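You operate a simulated robot arm through the tools that you are given. There is no shell and no other tool. Be economical: measure what you need, move in short steps, check, and stop when the job is done.

Carry out the task below with a simulated robot arm. There is one attempt and no reset: what you move stays moved.

TASK
Stand the beige block beside the vial caddy. It goes on the side that lies toward x +0.0, y -1.0 (a direction in the base frame), with about 3 cm between them.

It is judged by the outcome, as a careful person would: the job done as asked, and still so three seconds after it is handed in. It fails if anything else is knocked over, pushed out of place, dropped, spilled or broken.

THE ROBOT
A 7-joint arm with a two-finger parallel gripper, fixed in place. Base frame: the origin is at the foot of the arm, x ahead of it, y to its left, z up; the work surface is at about z = 0. Lengths are in m, angles in degrees, forces in N, time in s.
With the tool pointing down near the work surface it reaches from about 0.24 to 0.62 m from the base axis. Its first joint turns from -66.0 to 66.0 degrees. Payload 2.6 kg.
Tool frame: the origin (TCP) lies between the finger pads and is the grasp point; the fingertips stand 0.03 m ahead of it; z points along the fingers, y is the line along which they close. The gripper opens to 0.094 m. The fingers are 0.028 m wide and 0.01 m thick; the gripper's body (0.05 by 0.096 m) begins 0.055 m behind the TCP.
Orientation is told as [roll, pitch, yaw] about the base's x, y, z axes, in that order, counted from this pose: with the fingers straight down and closing along the base's y, the tool's x points along the base's -x, its y along +y and its z along -z.

THE INTERFACE
- The arm moves only by the tool play_rows. Its arguments are lists of equal length, an entry for each row: "dp": the shift along the tool's x, y, z in units of 25 mm (1.0 is 25 mm), a list of three; "spin": the turn about the tool's z in units of 6 degrees (1.0 is 6 degrees); "hand": the finger opening in m, from 0 to 0.094. In form: {"dp": [[tx, ty, tz], ...], "spin": [spin, ...], "hand": [hand, ...]}. A call has 1 to 10 rows; each row shifts and turns the commanded pose from where the row before left it, along the tool's axes as they then stand. A call with a number of a shift or a turn outside -1 to 1 is refused whole. A row lasts 0.2 s, in which the tool goes at most 0.05 m and 8.6 degrees; a call with a longer step from one row to the next is refused whole, and so is a gripper value outside its range. A pose out of reach is approached as far as the arm can. The call stops where the force on the tool passes 40 N (or 10 N more than at its start, if that is more) or the arm is blocked; 0.2 s more then pass. The fingers move at their own pace (about 0.072 m/s each) and stop on an object; they squeeze with about 30 N. The grip force told is the motor's: it shows also when the fingers shut on nothing. Time passes only in rows, and 0.2 s behind the last, so rows that do not move let the fingers close. It gives the time, the measured TCP pose, the force on the tool (base axes), the opening and the grip force at its end, in the units of the frame above (readings bear some noise), and new pictures: "pictures" is both (left out), scene, wrist or none.
- Cameras (640 x 400 px; columns grow to the right, rows downward): "scene" is fixed at [0.0571, 0.461, 0.556]; the picture's right is [-0.46, -0.89, 0.00], its down [-0.56, 0.29, -0.78] and it looks along [0.69, -0.35, -0.63] (base axes); focal length 372 px, centre (320, 200). "wrist" rides on the gripper at [-0.037, 0, -0.058] in the tool frame; the picture's right is [0.00, -1.00, 0.00], its down [0.97, 0.00, -0.24] and it looks along [0.24, 0.00, 0.97] (tool axes); focal length 218 px, centre (320, 200).
- locate(camera, pixels): there is no depth. For up to 12 entries [column, row, z] of the newest picture of that camera ("zoom" is the newest enlarged one), the place [x, y] in the base frame at which the ray of that pixel passes the height z, good to about 0.002 m. No time passes.
- inspect(camera, box): a new picture of the part [left, top, right, bottom] of that camera's present view, enlarged. No time passes.
- close_job(): hands the job in; it is judged then, once.

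Work in short steps. Measure before you move; look again where a grasp or a placing could have gone wrong, and mend it. You have 60 turns and 120 pictures in all, the two below and enlarged ones among them. Open the gripper and draw the arm clear of the work before you hand the job in, unless the task says otherwise; then end with one line.

The tools are called after "Emit:" as a command line: name --argument value ..., lists and objects as JSON in quotes. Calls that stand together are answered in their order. play_rows: Moves the arm, as the interface text tells. Its arguments: {"type":"object","properties":{"dp":{"type":"array"},"spin":{"type":"array"},"hand":{"type":"array"},"pictures":{"type":"string","enum":["both","scene","wrist","none"]}},"required":["dp","spin","hand"]} The other tools are called the same way: locate (camera, pixels) gives the place at which the rays of pixels pass given heights; inspect (camera, box) takes an enlarged picture of a part of a camera's view; close_job () hands the job in.

At the start:

```text
clock: 0.0
tcp_pos: [0.4609, -0.0489, 0.2245]
tcp_rot: [0.0, 0.0, 0.0]
ft_force: [0.2, 0.2, 0.6]
opening: 0.0939
grasp_force: 0.0
```

scene: 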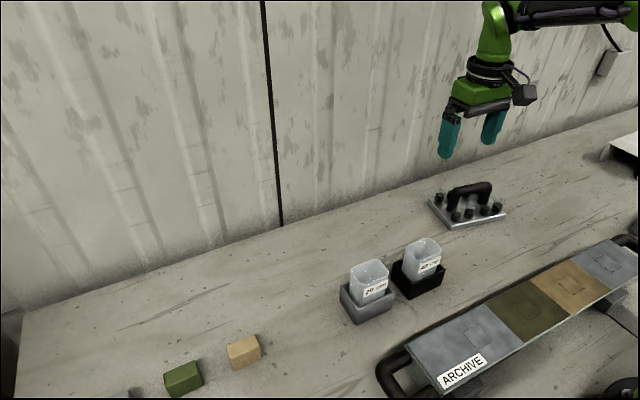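
wrist: 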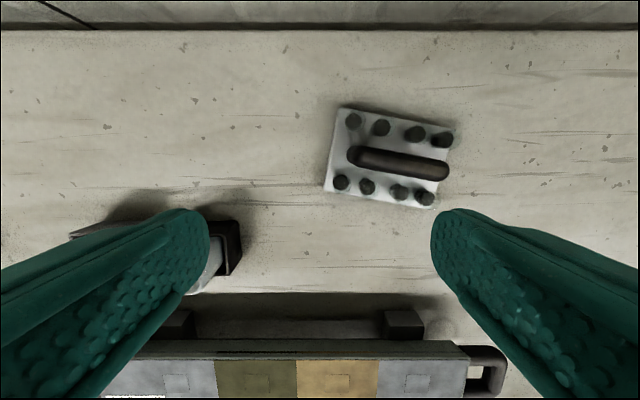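

The scene shows a beige block near (243,352) and the caddy (plate with handle and vials) near (467,205). I'll enlarge both and measure.

Emit:
inspect --camera "scene" --box '[400, 160, 540, 248]'

Emit:
inspect --camera "scene" --box '[100, 300, 260, 400]'

Emit:
locate --camera "wrist" --pixels '[[340, 106, 0.01], [453, 128, 0.01], [428, 209, 0.01], [325, 190, 0.01], [347, 156, 0.05], [449, 172, 0.05], [430, 250, 0.0], [400, 310, 0.0], [480, 345, 0.05]]'

```text
4.55 times, centred on (470, 204) of scene
```

zoom: 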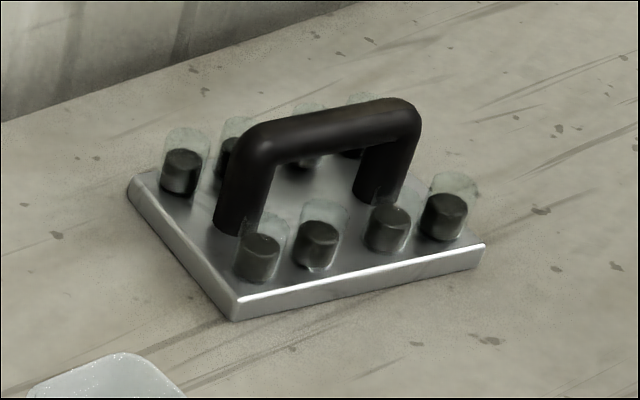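

```text
4.00 times, centred on (180, 350) of scene
```

zoom: 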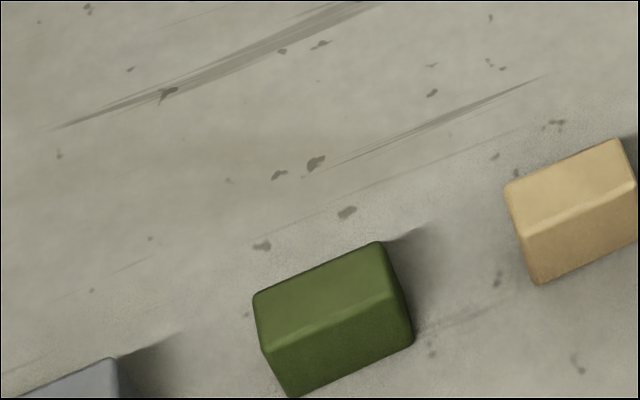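

```text
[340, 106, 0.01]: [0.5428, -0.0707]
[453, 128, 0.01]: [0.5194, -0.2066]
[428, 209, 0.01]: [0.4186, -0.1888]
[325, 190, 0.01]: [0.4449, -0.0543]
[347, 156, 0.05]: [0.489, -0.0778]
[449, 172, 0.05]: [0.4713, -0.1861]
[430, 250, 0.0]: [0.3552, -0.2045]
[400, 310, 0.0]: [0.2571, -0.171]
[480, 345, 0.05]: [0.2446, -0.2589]
```

Now measuring the block in the scene view and the caddy's plate corners to cross-check.

Emit:
inspect --camera "scene" --box '[204, 325, 284, 375]'

Emit:
locate --camera "scene" --pixels '[[428, 201, 0.01], [451, 230, 0.0], [451, 225, 0.01], [506, 217, 0.0], [506, 213, 0.01], [227, 347, 0.03], [234, 371, 0.0], [254, 335, 0.03], [261, 358, 0.0]]'

```text
8.00 times, centred on (244, 350) of scene
```

zoom: 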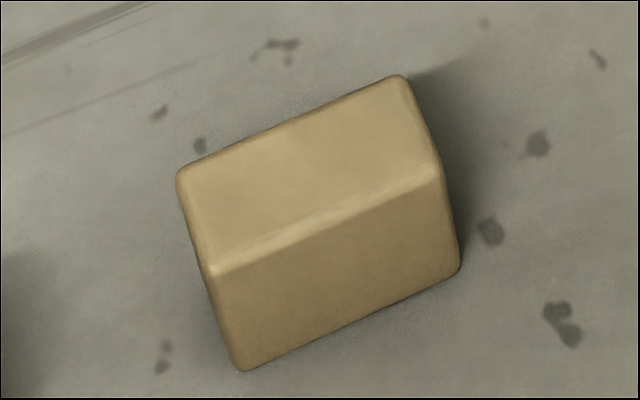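

```text
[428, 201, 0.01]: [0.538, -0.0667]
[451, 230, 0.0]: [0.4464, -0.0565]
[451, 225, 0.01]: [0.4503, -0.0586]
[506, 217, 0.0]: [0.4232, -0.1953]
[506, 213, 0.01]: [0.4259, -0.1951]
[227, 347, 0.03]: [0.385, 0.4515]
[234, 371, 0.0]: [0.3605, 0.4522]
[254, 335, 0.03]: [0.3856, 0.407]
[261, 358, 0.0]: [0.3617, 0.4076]
```

Emit:
locate --camera "scene" --pixels '[[230.9, 359, 0.02], [230.9, 359, 0.025], [230.9, 359, 0.03], [259, 346.9, 0.02], [259, 346.9, 0.025], [259, 346.9, 0.03], [226.5, 346.5, 0.025], [254, 334.6, 0.025], [226.5, 346.5, 0.02], [254, 334.6, 0.02]]'

```text
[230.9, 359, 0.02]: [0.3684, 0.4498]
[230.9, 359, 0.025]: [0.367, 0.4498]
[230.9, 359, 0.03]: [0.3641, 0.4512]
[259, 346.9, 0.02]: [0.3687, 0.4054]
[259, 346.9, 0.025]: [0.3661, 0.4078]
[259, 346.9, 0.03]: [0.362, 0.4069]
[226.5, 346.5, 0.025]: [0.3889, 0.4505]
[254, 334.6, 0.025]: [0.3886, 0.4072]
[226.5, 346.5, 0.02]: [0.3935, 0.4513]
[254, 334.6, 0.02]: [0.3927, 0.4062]
```

The beige block spans about x 0.361–0.387, y 0.407–0.451 and is about 0.03 tall, axis-aligned. I'll move above it at the present height, starting with the first half.

Emit:
play_rows --dp '[[0.174, 0.956, 0], [0.174, 0.956, 0], [0.174, 0.956, 0], [0.174, 0.956, 0], [0.174, 0.956, 0], [0.174, 0.956, 0], [0.174, 0.956, 0], [0.174, 0.956, 0], [0.174, 0.956, 0], [0.174, 0.956, 0]]' --spin '[0, 0, 0, 0, 0, 0, 0, 0, 0, 0]' --hand '[0.08, 0.08, 0.08, 0.08, 0.08, 0.08, 0.08, 0.08, 0.08, 0.08]' --pictures "none"

Emit:
play_rows --dp '[[0.174, 0.956, 0], [0.174, 0.956, 0], [0.174, 0.956, 0], [0.174, 0.956, 0], [0.174, 0.956, 0], [0.174, 0.956, 0], [0.174, 0.956, 0], [0.174, 0.956, 0], [0.174, 0.956, 0], [0.174, 0.956, 0]]' --spin '[0, 0, 0, 0, 0, 0, 0, 0, 0, 0]' --hand '[0.08, 0.08, 0.08, 0.08, 0.08, 0.08, 0.08, 0.08, 0.08, 0.08]'

```text
clock: 2.2
tcp_pos: [0.4182, 0.1899, 0.225]
tcp_rot: [0.0, -0.1, 0.0]
ft_force: [-0.3, 0.6, 0.8]
opening: 0.08
grasp_force: 0.1
```

```text
clock: 4.4
tcp_pos: [0.3745, 0.4305, 0.2257]
tcp_rot: [0.0, 0.0, 0.0]
ft_force: [-0.2, 0.1, -0.6]
opening: 0.0802
grasp_force: 0.3
```

scene: 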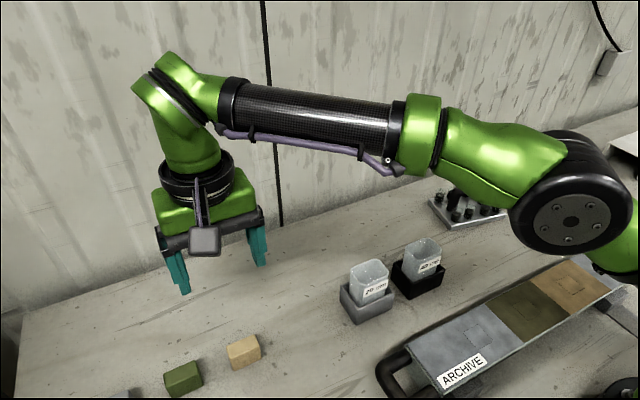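
wrist: 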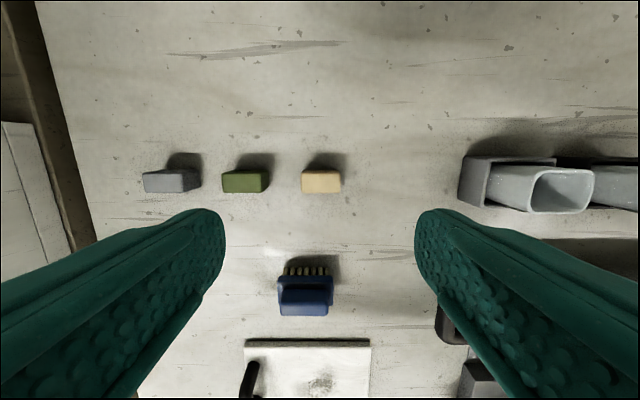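

The wrist view shows the block at (321,182). Checking its position from here.

Emit:
inspect --camera "wrist" --box '[281, 157, 361, 207]'

Emit:
locate --camera "wrist" --pixels '[[302, 173, 0.03], [341, 173, 0.03], [302, 193, 0.0], [340, 193, 0.0], [340, 169, 0.03], [302, 169, 0.03], [268, 172, 0.03], [268, 190, 0]]'

```text
8.00 times, centred on (321, 182) of wrist
```

zoom: 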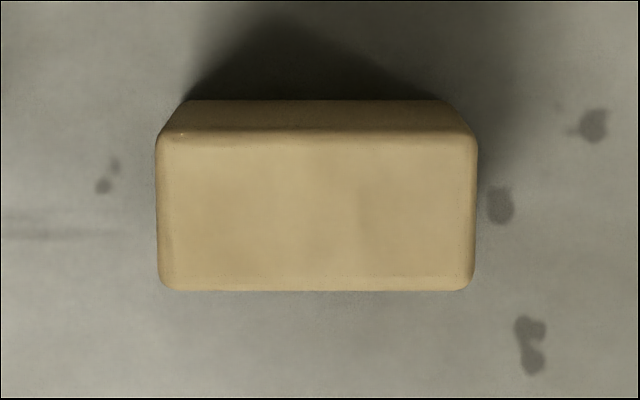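

```text
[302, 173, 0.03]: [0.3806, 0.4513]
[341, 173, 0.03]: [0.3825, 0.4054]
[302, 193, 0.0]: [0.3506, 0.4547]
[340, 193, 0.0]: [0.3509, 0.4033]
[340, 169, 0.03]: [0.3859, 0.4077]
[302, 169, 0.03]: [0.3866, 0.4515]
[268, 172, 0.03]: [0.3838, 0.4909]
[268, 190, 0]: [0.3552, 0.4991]
```

Block centre is about (0.371, 0.429); the green block's edge is at y 0.491, so I use a 0.07 opening and descend to TCP z ≈ 0.038.

Emit:
play_rows --dp '[[0.1, -0.07, 0.5], [0, 0, 1], [0, 0, 1], [0, 0, 1], [0, 0, 1], [0, 0, 1], [0, 0, 0.5]]' --spin '[0, 0, 0, 0, 0, 0, 0]' --hand '[0.07, 0.07, 0.07, 0.07, 0.07, 0.07, 0.07]'

```text
clock: 6.0
tcp_pos: [0.3715, 0.4277, 0.0771]
tcp_rot: [0.0, -0.1, 0.0]
ft_force: [-0.7, 0.0, 0.1]
opening: 0.07
grasp_force: 0.1
```

scene: 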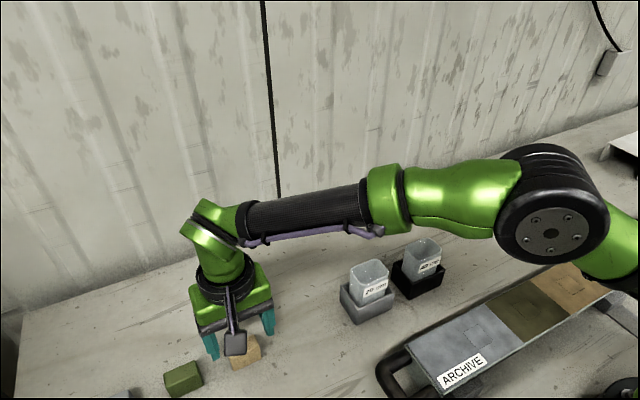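
wrist: 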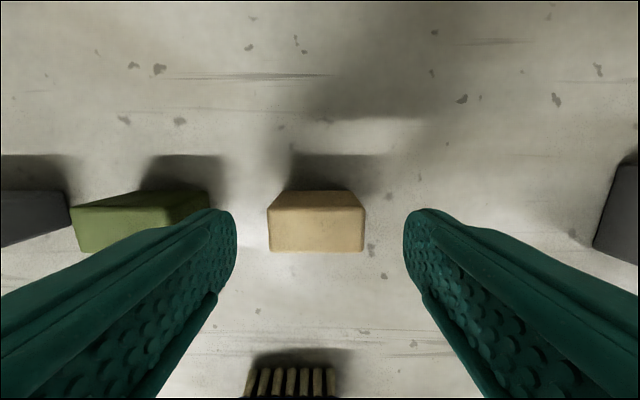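

The block (268–365 px) sits between the fingers, clear of both. Descend to about z 0.036 and close.

Emit:
play_rows --dp '[[0, 0.04, 0.8], [0, 0, 0.8], [0, 0, 0], [0, 0, 0], [0, 0, 0], [0, 0, 0]]' --spin '[0, 0, 0, 0, 0, 0]' --hand '[0.07, 0.07, 0.07, 0.03, 0.03, 0.03]'

```text
clock: 7.4
tcp_pos: [0.3718, 0.4277, 0.0343]
tcp_rot: [0.0, 0.1, 0.1]
ft_force: [-0.3, -0.3, -1.1]
opening: 0.049
grasp_force: 30.3
```

scene: 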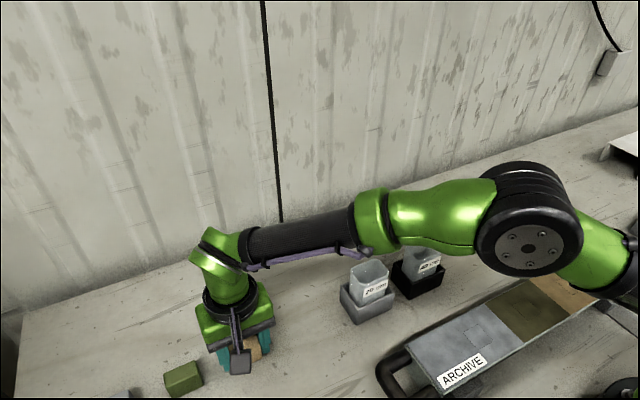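
wrist: 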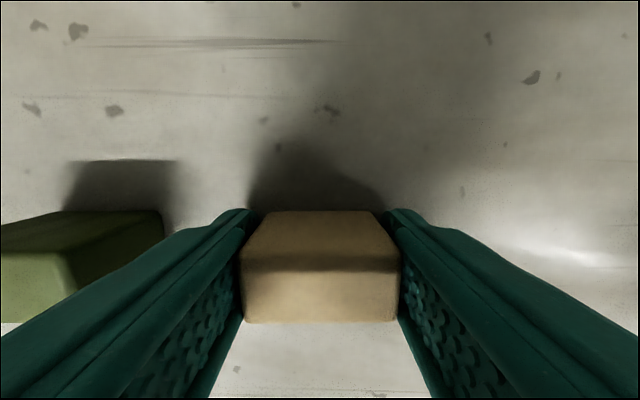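

Gripped at 0.049 opening with 30 N. Lift straight up.

Emit:
play_rows --dp '[[0, 0, -0.5], [0, 0, -1], [0, 0, -1], [0, 0, -1], [0, 0, -1], [0, 0, -1], [0, 0, -1], [0, 0, -1]]' --spin '[0, 0, 0, 0, 0, 0, 0, 0]' --hand '[0.03, 0.03, 0.03, 0.03, 0.03, 0.03, 0.03, 0.03]'

```text
clock: 9.2
tcp_pos: [0.3729, 0.4248, 0.2216]
tcp_rot: [0.0, 0.0, 0.1]
ft_force: [0.1, -0.1, 0.4]
opening: 0.0299
grasp_force: 0.1
```

scene: 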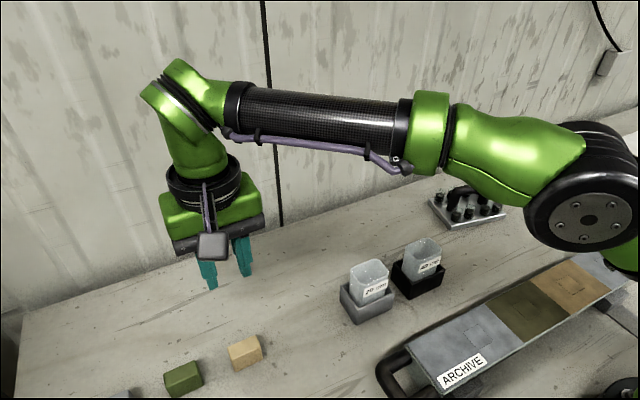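
wrist: 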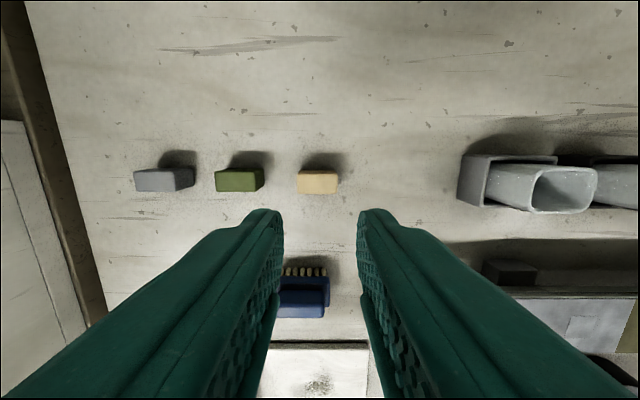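

The block slipped out: opening 0.03, block still on the table. I'll see where it lies now.

Emit:
inspect --camera "wrist" --box '[278, 157, 358, 207]'

Emit:
inspect --camera "scene" --box '[204, 325, 284, 375]'

Emit:
locate --camera "wrist" --pixels '[[298, 175, 0.03], [338, 175, 0.03], [298, 193, 0.03], [338, 193, 0.03], [262, 190, 0.03]]'

```text
8.00 times, centred on (318, 182) of wrist
```

zoom: 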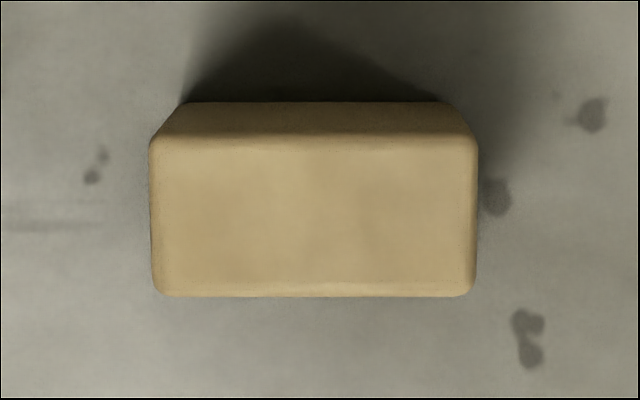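

```text
8.00 times, centred on (244, 350) of scene
```

zoom: 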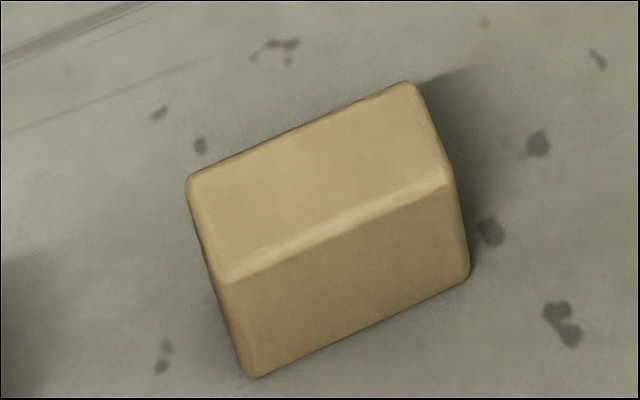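

```text
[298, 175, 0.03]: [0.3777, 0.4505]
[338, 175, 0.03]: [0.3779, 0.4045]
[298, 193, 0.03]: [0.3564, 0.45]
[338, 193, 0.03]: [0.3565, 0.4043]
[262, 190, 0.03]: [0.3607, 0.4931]
```

The block shifted only ~2 mm and is still flat; centre ≈ (0.369, 0.427). I'll reopen, go down again slightly deeper, command fully shut with longer squeeze, then lift very slowly.

Emit:
play_rows --dp '[[0.12, 0.09, 0], [0, 0, 1], [0, 0, 1], [0, 0, 1], [0, 0, 1], [0, 0, 1], [0, 0, 1], [0, 0, 1], [0, 0, 0.5]]' --spin '[0, 0, 0, 0, 0, 0, 0, 0, 0]' --hand '[0.07, 0.07, 0.07, 0.07, 0.07, 0.07, 0.07, 0.07, 0.07]'

```text
clock: 11.2
tcp_pos: [0.3696, 0.4316, 0.0349]
tcp_rot: [0.0, 0.0, 0.0]
ft_force: [-0.2, 0.8, 0.0]
opening: 0.0698
grasp_force: 0.1
```

scene: 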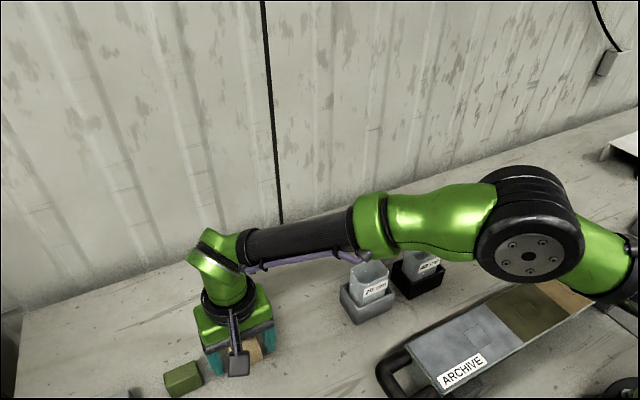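
wrist: 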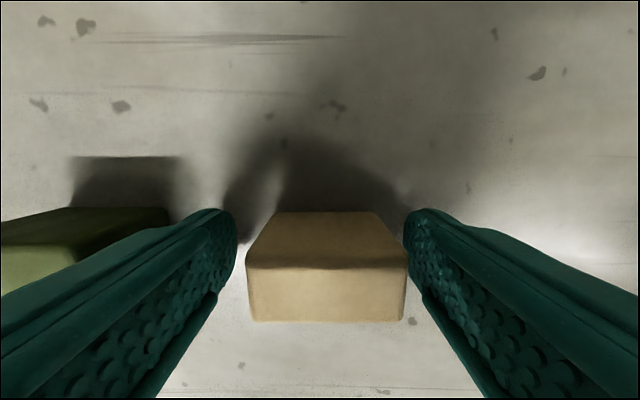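

Block is ~2 mm to the right of centre (325 vs 320). Correct, lower 2 mm, and close fully with wait.

Emit:
play_rows --dp '[[0, -0.07, 0.1], [0, 0, 0], [0, 0, 0], [0, 0, 0], [0, 0, 0], [0, 0, 0], [0, 0, 0]]' --spin '[0, 0, 0, 0, 0, 0, 0]' --hand '[0.07, 0.0, 0.0, 0.0, 0.0, 0.0, 0.0]' --pictures "wrist"

Emit:
play_rows --dp '[[0, 0, -0.1], [0, 0, -0.1], [0, 0, -0.1], [0, 0, -0.1]]' --spin '[0, 0, 0, 0]' --hand '[0, 0, 0, 0]' --pictures "wrist"

```text
clock: 12.8
tcp_pos: [0.3704, 0.428, 0.0331]
tcp_rot: [0.0, 0.0, 0.0]
ft_force: [0.5, -1.1, 0.2]
opening: 0.049
grasp_force: 30.1
```

wrist: 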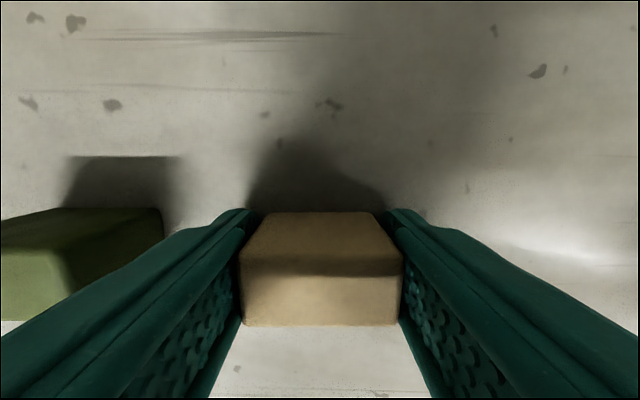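

```text
clock: 13.8
tcp_pos: [0.3698, 0.4285, 0.0417]
tcp_rot: [0.1, 0.0, -0.1]
ft_force: [0.1, -0.1, -0.7]
opening: 0.0492
grasp_force: 29.2
```

wrist: 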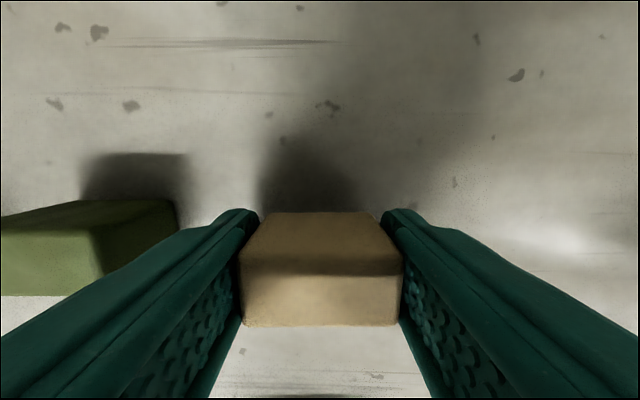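

The block is rising with the fingers (unchanged in view). Continue slowly, checking for slip.

Emit:
play_rows --dp '[[0, 0, -0.15], [0, 0, -0.2], [0, 0, -0.2], [0, 0, -0.2], [0, 0, -0.15], [0, 0, 0]]' --spin '[0, 0, 0, 0, 0, 0]' --hand '[0, 0, 0, 0, 0, 0]'

```text
clock: 15.2
tcp_pos: [0.369, 0.4289, 0.0655]
tcp_rot: [0.0, 0.0, -0.1]
ft_force: [0.4, 0.6, 0.4]
opening: 0.049
grasp_force: 29.6
```

scene: 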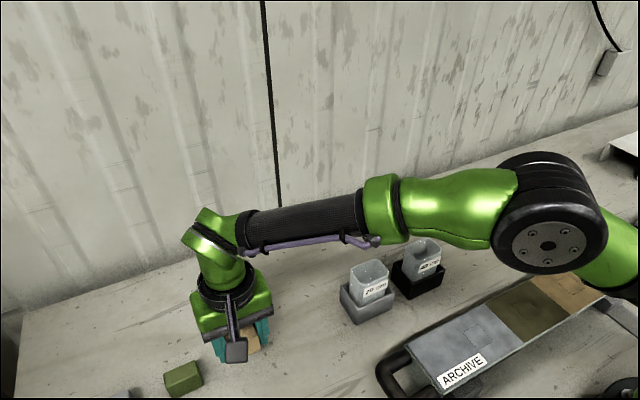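
wrist: 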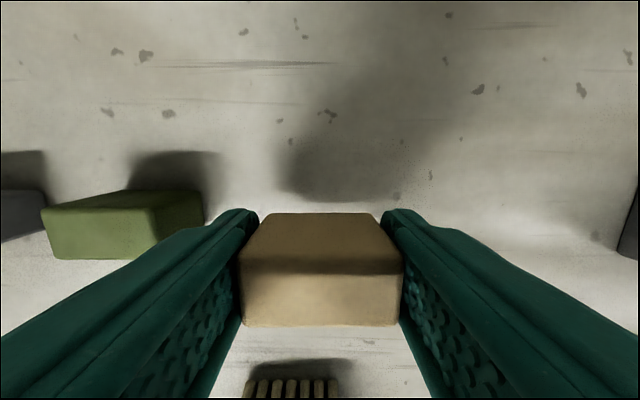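

Firm hold, no slip. Raise to about z 0.18 at a gentle pace.

Emit:
play_rows --dp '[[0, 0, -0.2], [0, 0, -0.4], [0, 0, -0.5], [0, 0, -0.6], [0, 0, -0.7], [0, 0, -0.7], [0, 0, -0.6], [0, 0, -0.5], [0, 0, -0.3], [0, 0, -0.1]]' --spin '[0, 0, 0, 0, 0, 0, 0, 0, 0, 0]' --hand '[0, 0, 0, 0, 0, 0, 0, 0, 0, 0]'

Emit:
locate --camera "scene" --pixels '[[368, 323, 0.0], [370, 285, 0.08], [370, 285, 0.1], [422, 299, 0.0], [424, 262, 0.08], [424, 262, 0.1], [610, 150, 0.0]]'

```text
clock: 17.4
tcp_pos: [0.3689, 0.428, 0.1804]
tcp_rot: [0.0, -0.1, 0.0]
ft_force: [-0.5, -0.4, 0.5]
opening: 0.0492
grasp_force: 29.5
```

scene: 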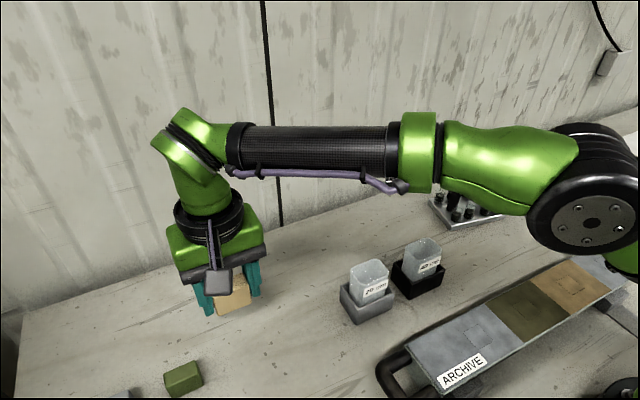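
wrist: 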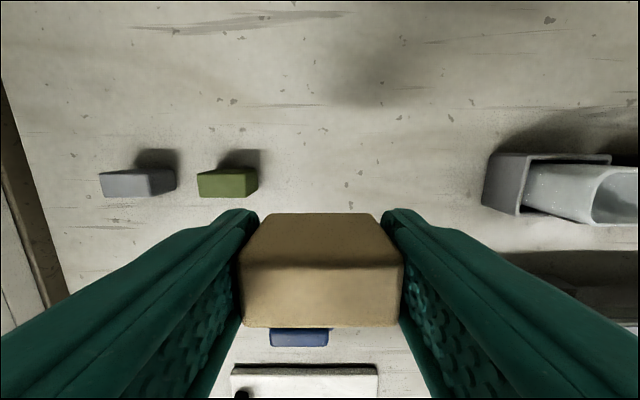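

```text
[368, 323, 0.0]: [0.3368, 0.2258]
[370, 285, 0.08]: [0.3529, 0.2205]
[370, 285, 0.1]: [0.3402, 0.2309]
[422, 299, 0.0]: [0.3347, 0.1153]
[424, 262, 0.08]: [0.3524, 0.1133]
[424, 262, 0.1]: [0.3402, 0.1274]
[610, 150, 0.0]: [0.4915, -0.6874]
```

Held firmly; vials/beakers are ≤0.1 high, and the fingertips are at 0.15. Carry toward the caddy with ramped speed.

Emit:
play_rows --dp '[[-0.1, -0.2, -0.1], [-0.2, -0.4, -0.2], [-0.3, -0.6, -0.3], [-0.3, -0.8, -0.3], [-0.3, -0.8, -0.2], [-0.3, -0.8, -0.1], [-0.3, -0.8, 0], [-0.3, -0.8, 0], [-0.3, -0.8, 0], [-0.3, -0.8, 0]]' --spin '[0, 0, 0, 0, 0, 0, 0, 0, 0, 0]' --hand '[0, 0, 0, 0, 0, 0, 0, 0, 0, 0]' --pictures "none"

Emit:
play_rows --dp '[[-0.1, -0.6, 0], [-0.1, -0.8, 0], [0, -0.8, 0], [0, -0.8, 0], [0, -0.8, 0], [0, -0.8, 0], [0, -0.8, 0], [0, -0.8, 0], [0, -0.6, 0], [0, -0.3, 0]]' --spin '[0, 0, 0, 0, 0, 0, 0, 0, 0, 0]' --hand '[0, 0, 0, 0, 0, 0, 0, 0, 0, 0]'

```text
clock: 19.6
tcp_pos: [0.4374, 0.2608, 0.2109]
tcp_rot: [0.0, 0.0, 0.0]
ft_force: [0.5, -1.2, -0.5]
opening: 0.0491
grasp_force: 30.2
```

```text
clock: 21.8
tcp_pos: [0.4425, 0.081, 0.2106]
tcp_rot: [0.1, 0.0, 0.0]
ft_force: [-1.1, 0.0, -0.6]
opening: 0.0491
grasp_force: 30.1
```

scene: 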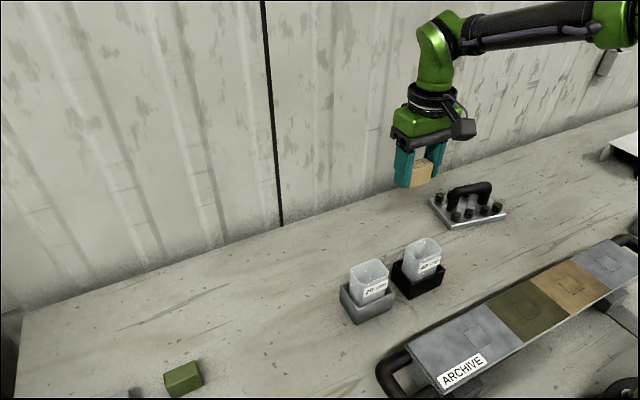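
wrist: 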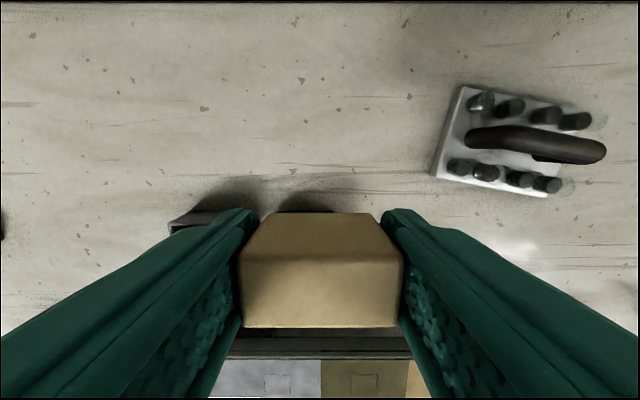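

Continue to y ≈ -0.25, passing well above the caddy, then measure its near edge.

Emit:
play_rows --dp '[[0, -0.4, 0], [0, -0.7, 0], [0, -0.8, 0], [0, -0.8, 0], [0, -0.8, 0], [0, -0.8, 0], [0, -0.8, 0], [0, -0.8, 0], [0, -0.8, 0], [0, -0.8, 0]]' --spin '[0, 0, 0, 0, 0, 0, 0, 0, 0, 0]' --hand '[0, 0, 0, 0, 0, 0, 0, 0, 0, 0]' --pictures "none"

Emit:
play_rows --dp '[[0, -0.8, 0], [0, -0.8, 0], [0, -0.8, 0], [0, -0.8, 0], [0, -0.8, 0], [0, -0.8, 0], [0, -0.6, 0], [0, -0.3, 0], [0, -0.1, 0]]' --spin '[0, 0, 0, 0, 0, 0, 0, 0, 0]' --hand '[0, 0, 0, 0, 0, 0, 0, 0, 0]'

```text
clock: 24.0
tcp_pos: [0.4423, -0.1078, 0.2121]
tcp_rot: [0.0, 0.1, 0.1]
ft_force: [-0.4, -0.9, -0.1]
opening: 0.0488
grasp_force: 30.1
```

```text
clock: 26.0
tcp_pos: [0.4418, -0.2522, 0.207]
tcp_rot: [0.0, 0.0, 0.0]
ft_force: [0.3, 0.2, -0.7]
opening: 0.0493
grasp_force: 30.1
```

scene: 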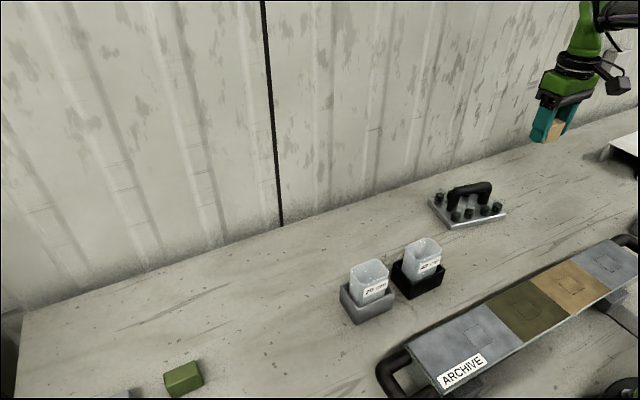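
wrist: 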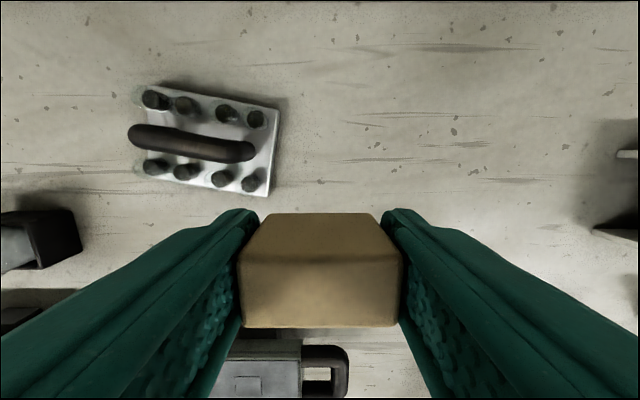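

The caddy's -y edge runs from about (280,108) to (270,195) in the wrist view. I'll enlarge and measure it.

Emit:
inspect --camera "wrist" --box '[120, 70, 312, 190]'

Emit:
inspect --camera "wrist" --box '[232, 95, 312, 205]'

```text
3.33 times, centred on (216, 130) of wrist
```

zoom: 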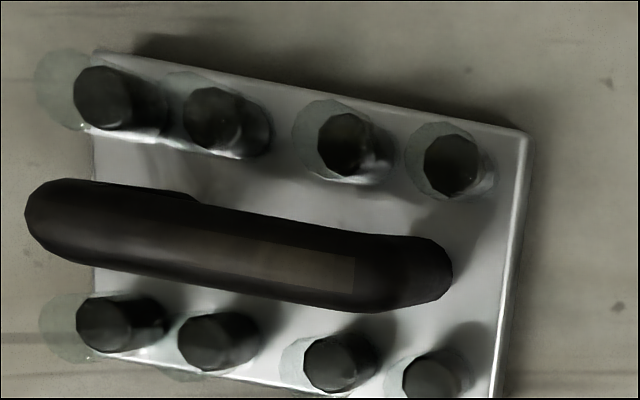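

```text
3.64 times, centred on (272, 150) of wrist
```

zoom: 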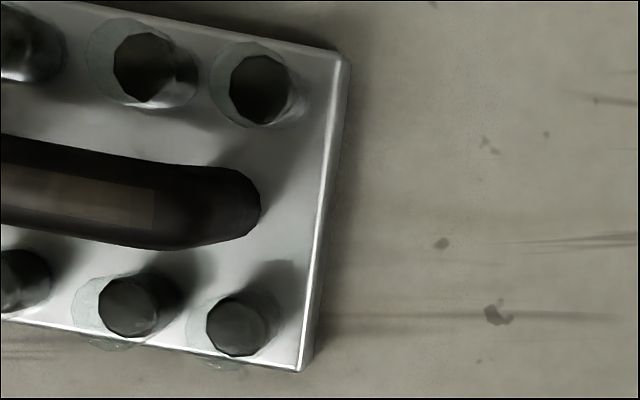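

Emit:
locate --camera "zoom" --pixels '[[350, 62, 0.0], [348, 56, 0.012], [338, 50, 0.012], [301, 371, 0.012], [314, 355, 0.0], [332, 210, 0.0]]'

Emit:
locate --camera "wrist" --pixels '[[149, 84, 0.012], [147, 177, 0.012], [280, 108, 0.012], [267, 197, 0.012], [605, 225, 0], [630, 155, 0.0]]'

```text
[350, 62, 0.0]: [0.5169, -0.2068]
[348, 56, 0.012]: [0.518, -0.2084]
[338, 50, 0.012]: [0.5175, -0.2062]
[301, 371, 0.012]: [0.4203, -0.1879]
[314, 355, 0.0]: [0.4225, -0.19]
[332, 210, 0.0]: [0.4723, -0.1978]
```

```text
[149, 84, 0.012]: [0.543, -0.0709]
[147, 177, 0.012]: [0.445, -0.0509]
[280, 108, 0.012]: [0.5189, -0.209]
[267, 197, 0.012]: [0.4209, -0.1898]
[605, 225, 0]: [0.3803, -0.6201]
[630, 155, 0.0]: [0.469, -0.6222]
```

Edge runs (0.518,-0.208)→(0.421,-0.190), i.e. caddy yaw ≈ -10.7°. Target block centre ≈ (0.475,-0.254), yaw -10.7° for a parallel 3 cm gap. Shift and turn at height.

Emit:
play_rows --dp '[[-0.3, -0.02, 0], [-0.5, -0.03, 0], [-0.4, -0.02, 0], [-0.13, 0, 0], [0, 0, 0], [0, 0, 0], [0, 0, 0], [0, 0, 0]]' --spin '[0, 0, 0, 0, 0.5, 0.7, 0.58, 0]' --hand '[0, 0, 0, 0, 0, 0, 0, 0]'

```text
clock: 27.8
tcp_pos: [0.4743, -0.2544, 0.2099]
tcp_rot: [0.0, 0.0, -10.7]
ft_force: [0.1, -0.4, 0.1]
opening: 0.0488
grasp_force: 29.7
```

scene: 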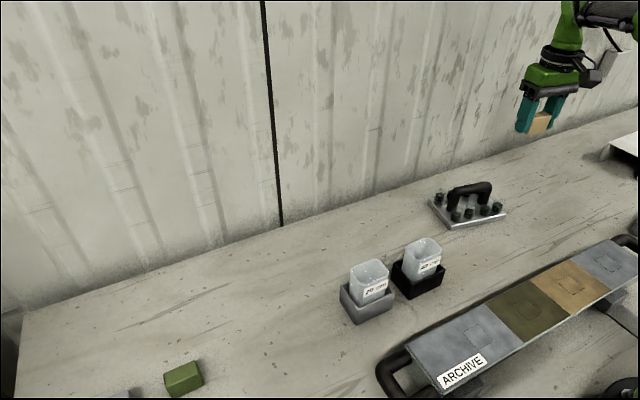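
wrist: 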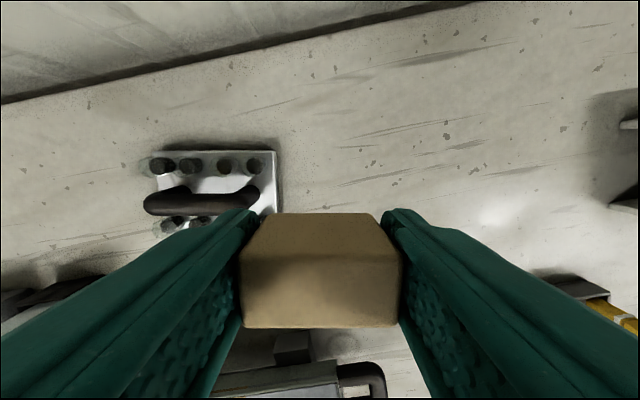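

Yaw is -10.7° and the caddy edge appears parallel to the fingers. Descend to about z 0.08 and check.

Emit:
play_rows --dp '[[0, 0, 0.3], [0, 0, 0.6], [0, 0, 0.7], [0, 0, 0.8], [0, 0, 0.8], [0, 0, 0.7], [0, 0, 0.6], [0, 0, 0.4], [0, 0, 0.2], [0, 0, 0]]' --spin '[0, 0, 0, 0, 0, 0, 0, 0, 0, 0]' --hand '[0, 0, 0, 0, 0, 0, 0, 0, 0, 0]'

```text
clock: 30.0
tcp_pos: [0.4739, -0.2514, 0.0834]
tcp_rot: [0.1, 0.0, -10.7]
ft_force: [-0.2, 0.0, 0.0]
opening: 0.0488
grasp_force: 29.0
```

scene: 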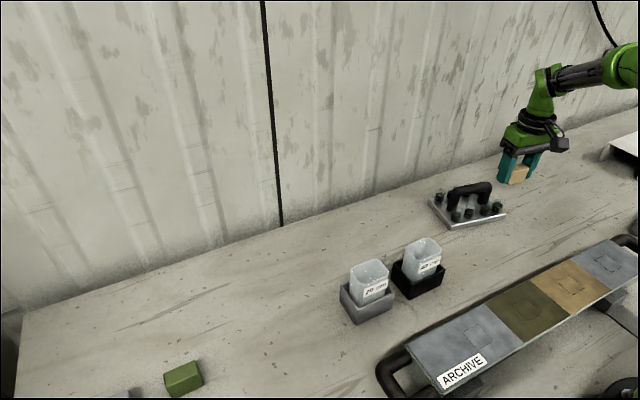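
wrist: 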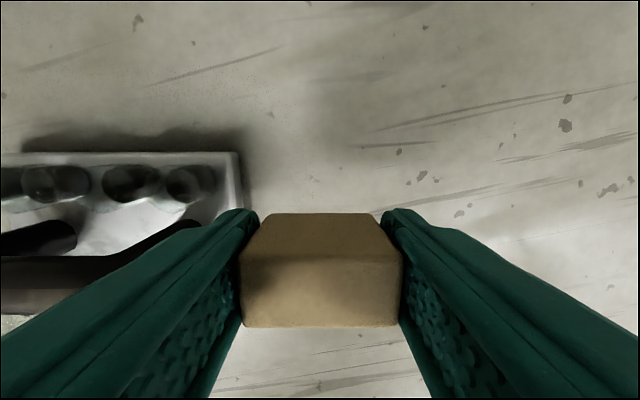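

Emit:
locate --camera "wrist" --pixels '[[238, 152, 0.012], [245, 200, 0.0], [244, 175, 0.0]]'

```text
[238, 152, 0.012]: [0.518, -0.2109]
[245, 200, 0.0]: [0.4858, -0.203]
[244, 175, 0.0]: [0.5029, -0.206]
```

Edge confirmed (y ≈ -0.2025 at x 0.485). Descend gently; the block met the table at TCP z ≈ 0.033.

Emit:
play_rows --dp '[[0, -0.06, 0.2], [0, 0, 0.4], [0, 0, 0.4], [0, 0, 0.4], [0, 0, 0.25], [0, 0, 0.1], [0, 0, 0]]' --spin '[0, 0, 0, 0, 0, 0, 0]' --hand '[0, 0, 0, 0, 0, 0, 0]'

```text
clock: 31.6
tcp_pos: [0.4742, -0.2535, 0.0387]
tcp_rot: [0.0, 0.0, -10.7]
ft_force: [-0.3, -0.3, -0.2]
opening: 0.0488
grasp_force: 30.2
```

scene: 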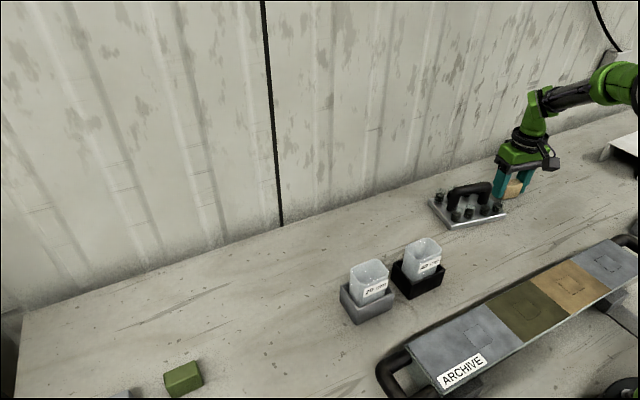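
wrist: 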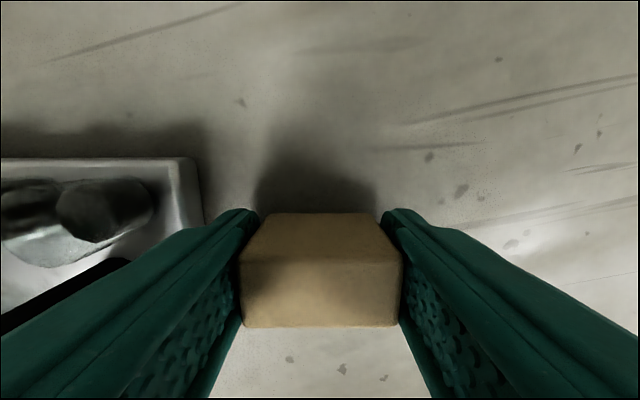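

A few mm remain (z 0.0387, no contact force). Lower in small steps.

Emit:
play_rows --dp '[[0, 0, 0.08], [0, 0, 0.06], [0, 0, 0.04], [0, 0, 0]]' --spin '[0, 0, 0, 0]' --hand '[0, 0, 0, 0]' --pictures "wrist"

```text
clock: 32.6
tcp_pos: [0.4738, -0.2549, 0.0349]
tcp_rot: [0.0, 0.1, -10.7]
ft_force: [-0.1, 0.1, -0.2]
opening: 0.0488
grasp_force: 30.1
```

wrist: 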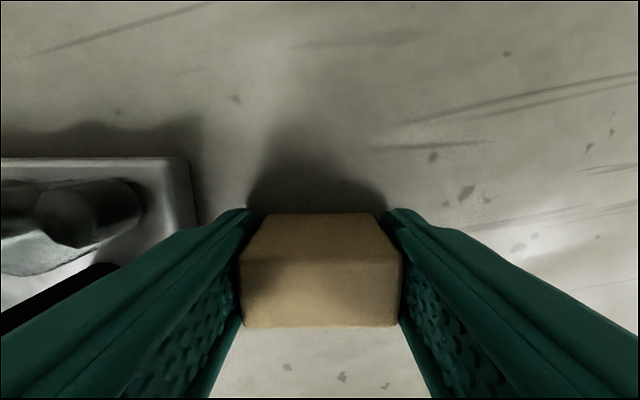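

Emit:
play_rows --dp '[[0, 0, 0.04], [0, 0, 0.03], [0, 0, 0]]' --spin '[0, 0, 0]' --hand '[0, 0, 0]' --pictures "none"

```text
clock: 33.4
tcp_pos: [0.4751, -0.2543, 0.0336]
tcp_rot: [0.0, -0.2, -10.7]
ft_force: [-0.7, 0.5, 3.2]
opening: 0.0493
grasp_force: 30.1
```

Contact: 3.2 N upward. Open modestly (0.064) and check.

Emit:
play_rows --dp '[[0, 0, 0], [0, 0, 0], [0, 0, 0]]' --spin '[0, 0, 0]' --hand '[0.055, 0.064, 0.064]'

```text
clock: 34.2
tcp_pos: [0.4762, -0.2552, 0.0328]
tcp_rot: [0.0, 0.0, -10.6]
ft_force: [-0.6, 0.5, 0.1]
opening: 0.0642
grasp_force: 0.1
```

scene: 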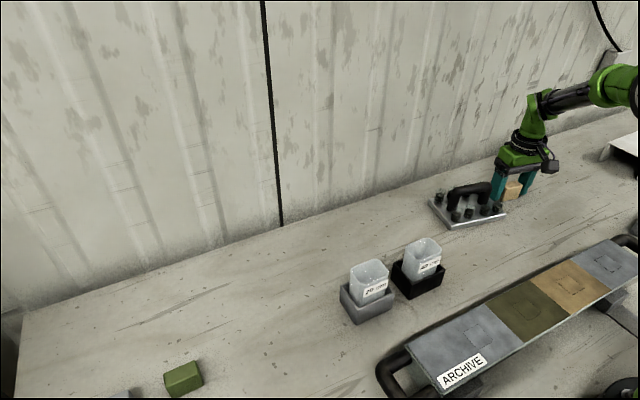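
wrist: 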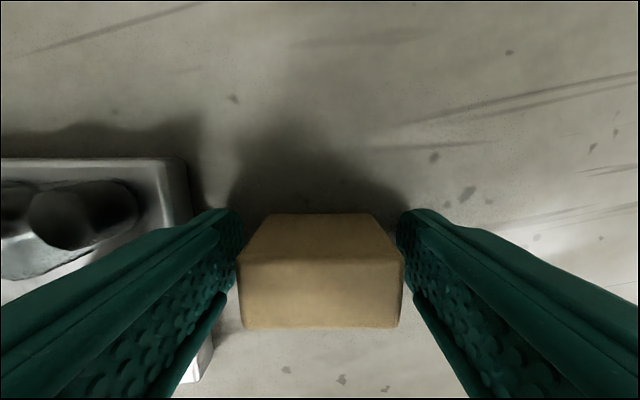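

Released; the block stands flat with finger clearance on both sides. Rise straight up.

Emit:
play_rows --dp '[[0, 0, -0.2], [0, 0, -0.5], [0, 0, -0.8], [0, 0, -0.8], [0, 0, -0.8], [0, 0, -0.8], [0, 0, -0.8], [0, 0, -0.8], [0, 0, -0.8], [0, 0, -0.4]]' --spin '[0, 0, 0, 0, 0, 0, 0, 0, 0, 0]' --hand '[0.064, 0.064, 0.064, 0.064, 0.064, 0.064, 0.064, 0.064, 0.064, 0.064]'

Emit:
inspect --camera "wrist" --box '[180, 120, 380, 245]'

Emit:
inspect --camera "scene" --box '[410, 150, 570, 250]'

```text
clock: 36.4
tcp_pos: [0.4748, -0.2546, 0.1989]
tcp_rot: [0.0, 0.0, -10.6]
ft_force: [0.2, 0.3, 0.2]
opening: 0.0641
grasp_force: 0.0
```

scene: 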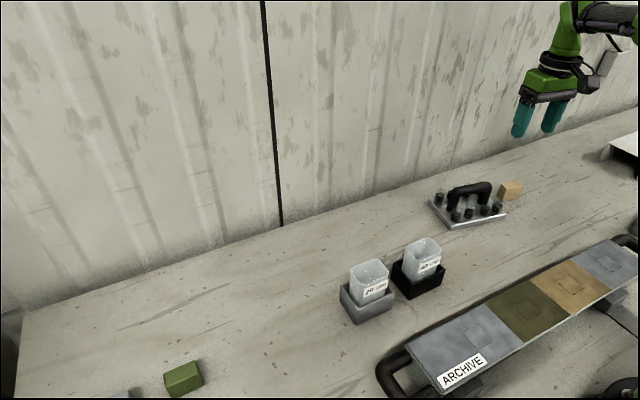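
wrist: 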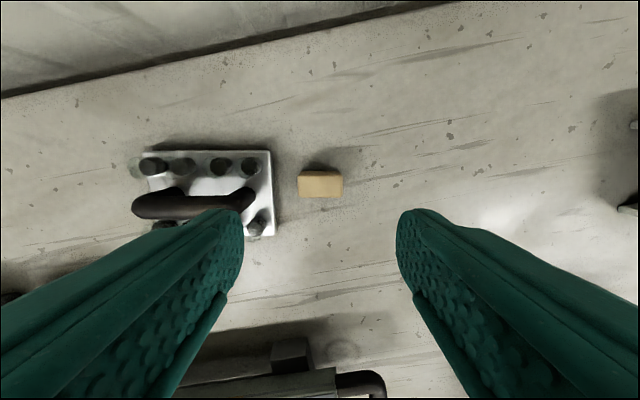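

```text
3.20 times, centred on (280, 182) of wrist
```

zoom: 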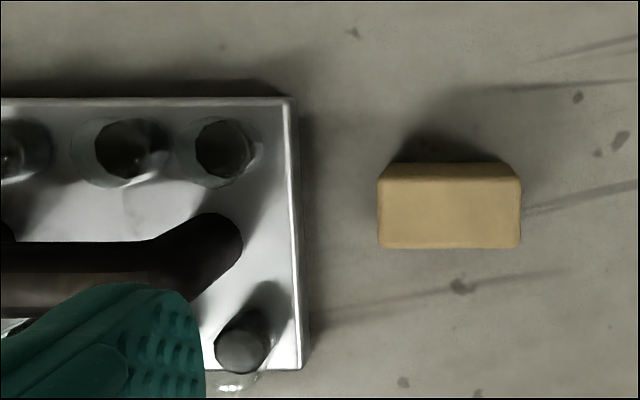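

```text
4.00 times, centred on (490, 200) of scene
```

zoom: 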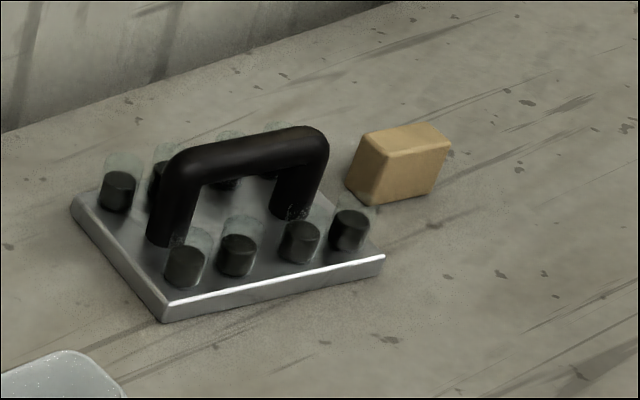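

Check the gap by measuring the block's left face and the caddy edge.

Emit:
locate --camera "wrist" --pixels '[[298.1, 180, 0.03], [298.1, 195, 0.03], [342.5, 187, 0.03], [272.5, 182, 0.012], [275, 195, 0.0], [272, 152, 0.012], [275, 235, 0.012]]'

```text
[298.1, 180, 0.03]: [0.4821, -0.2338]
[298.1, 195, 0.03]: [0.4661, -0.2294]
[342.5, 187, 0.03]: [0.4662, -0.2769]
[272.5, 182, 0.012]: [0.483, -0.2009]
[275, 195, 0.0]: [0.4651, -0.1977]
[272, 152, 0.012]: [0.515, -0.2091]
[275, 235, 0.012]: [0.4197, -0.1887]
```

The gap is about 3.1 cm, the block is upright and parallel, and the caddy is unmoved. I'll draw the arm a bit further away and hand in.

Emit:
play_rows --dp '[[0.3, 0, -0.5], [0.6, 0, -0.6], [0.6, 0, -0.6], [0.6, 0, -0.4], [0.3, 0, 0], [0, 0, 0]]' --spin '[0, 0, 0, 0, 0, 0]' --hand '[0.09, 0.09, 0.09, 0.09, 0.09, 0.09]' --pictures "scene"

```text
clock: 37.8
tcp_pos: [0.416, -0.242, 0.2516]
tcp_rot: [0.0, -0.1, -10.7]
ft_force: [0.1, 0.2, 0.3]
opening: 0.0898
grasp_force: 0.1
```

scene: 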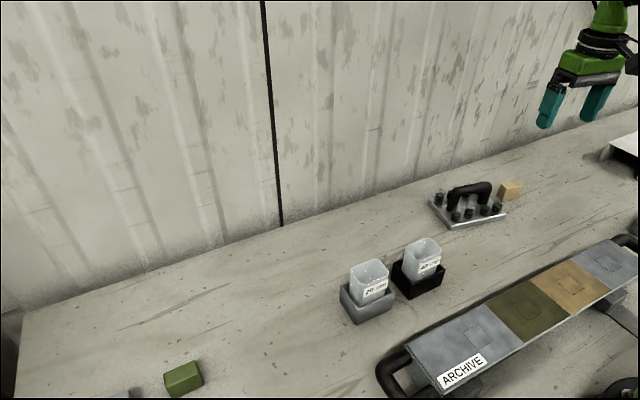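

Everything is in place and the arm is clear; handing in.

Emit:
close_job

```text
The job is handed in.
```

The beige block now stands beside the vial caddy on its -y side, about 3.1 cm from its edge; the first grasp slipped and the second held, and nothing else was disturbed.
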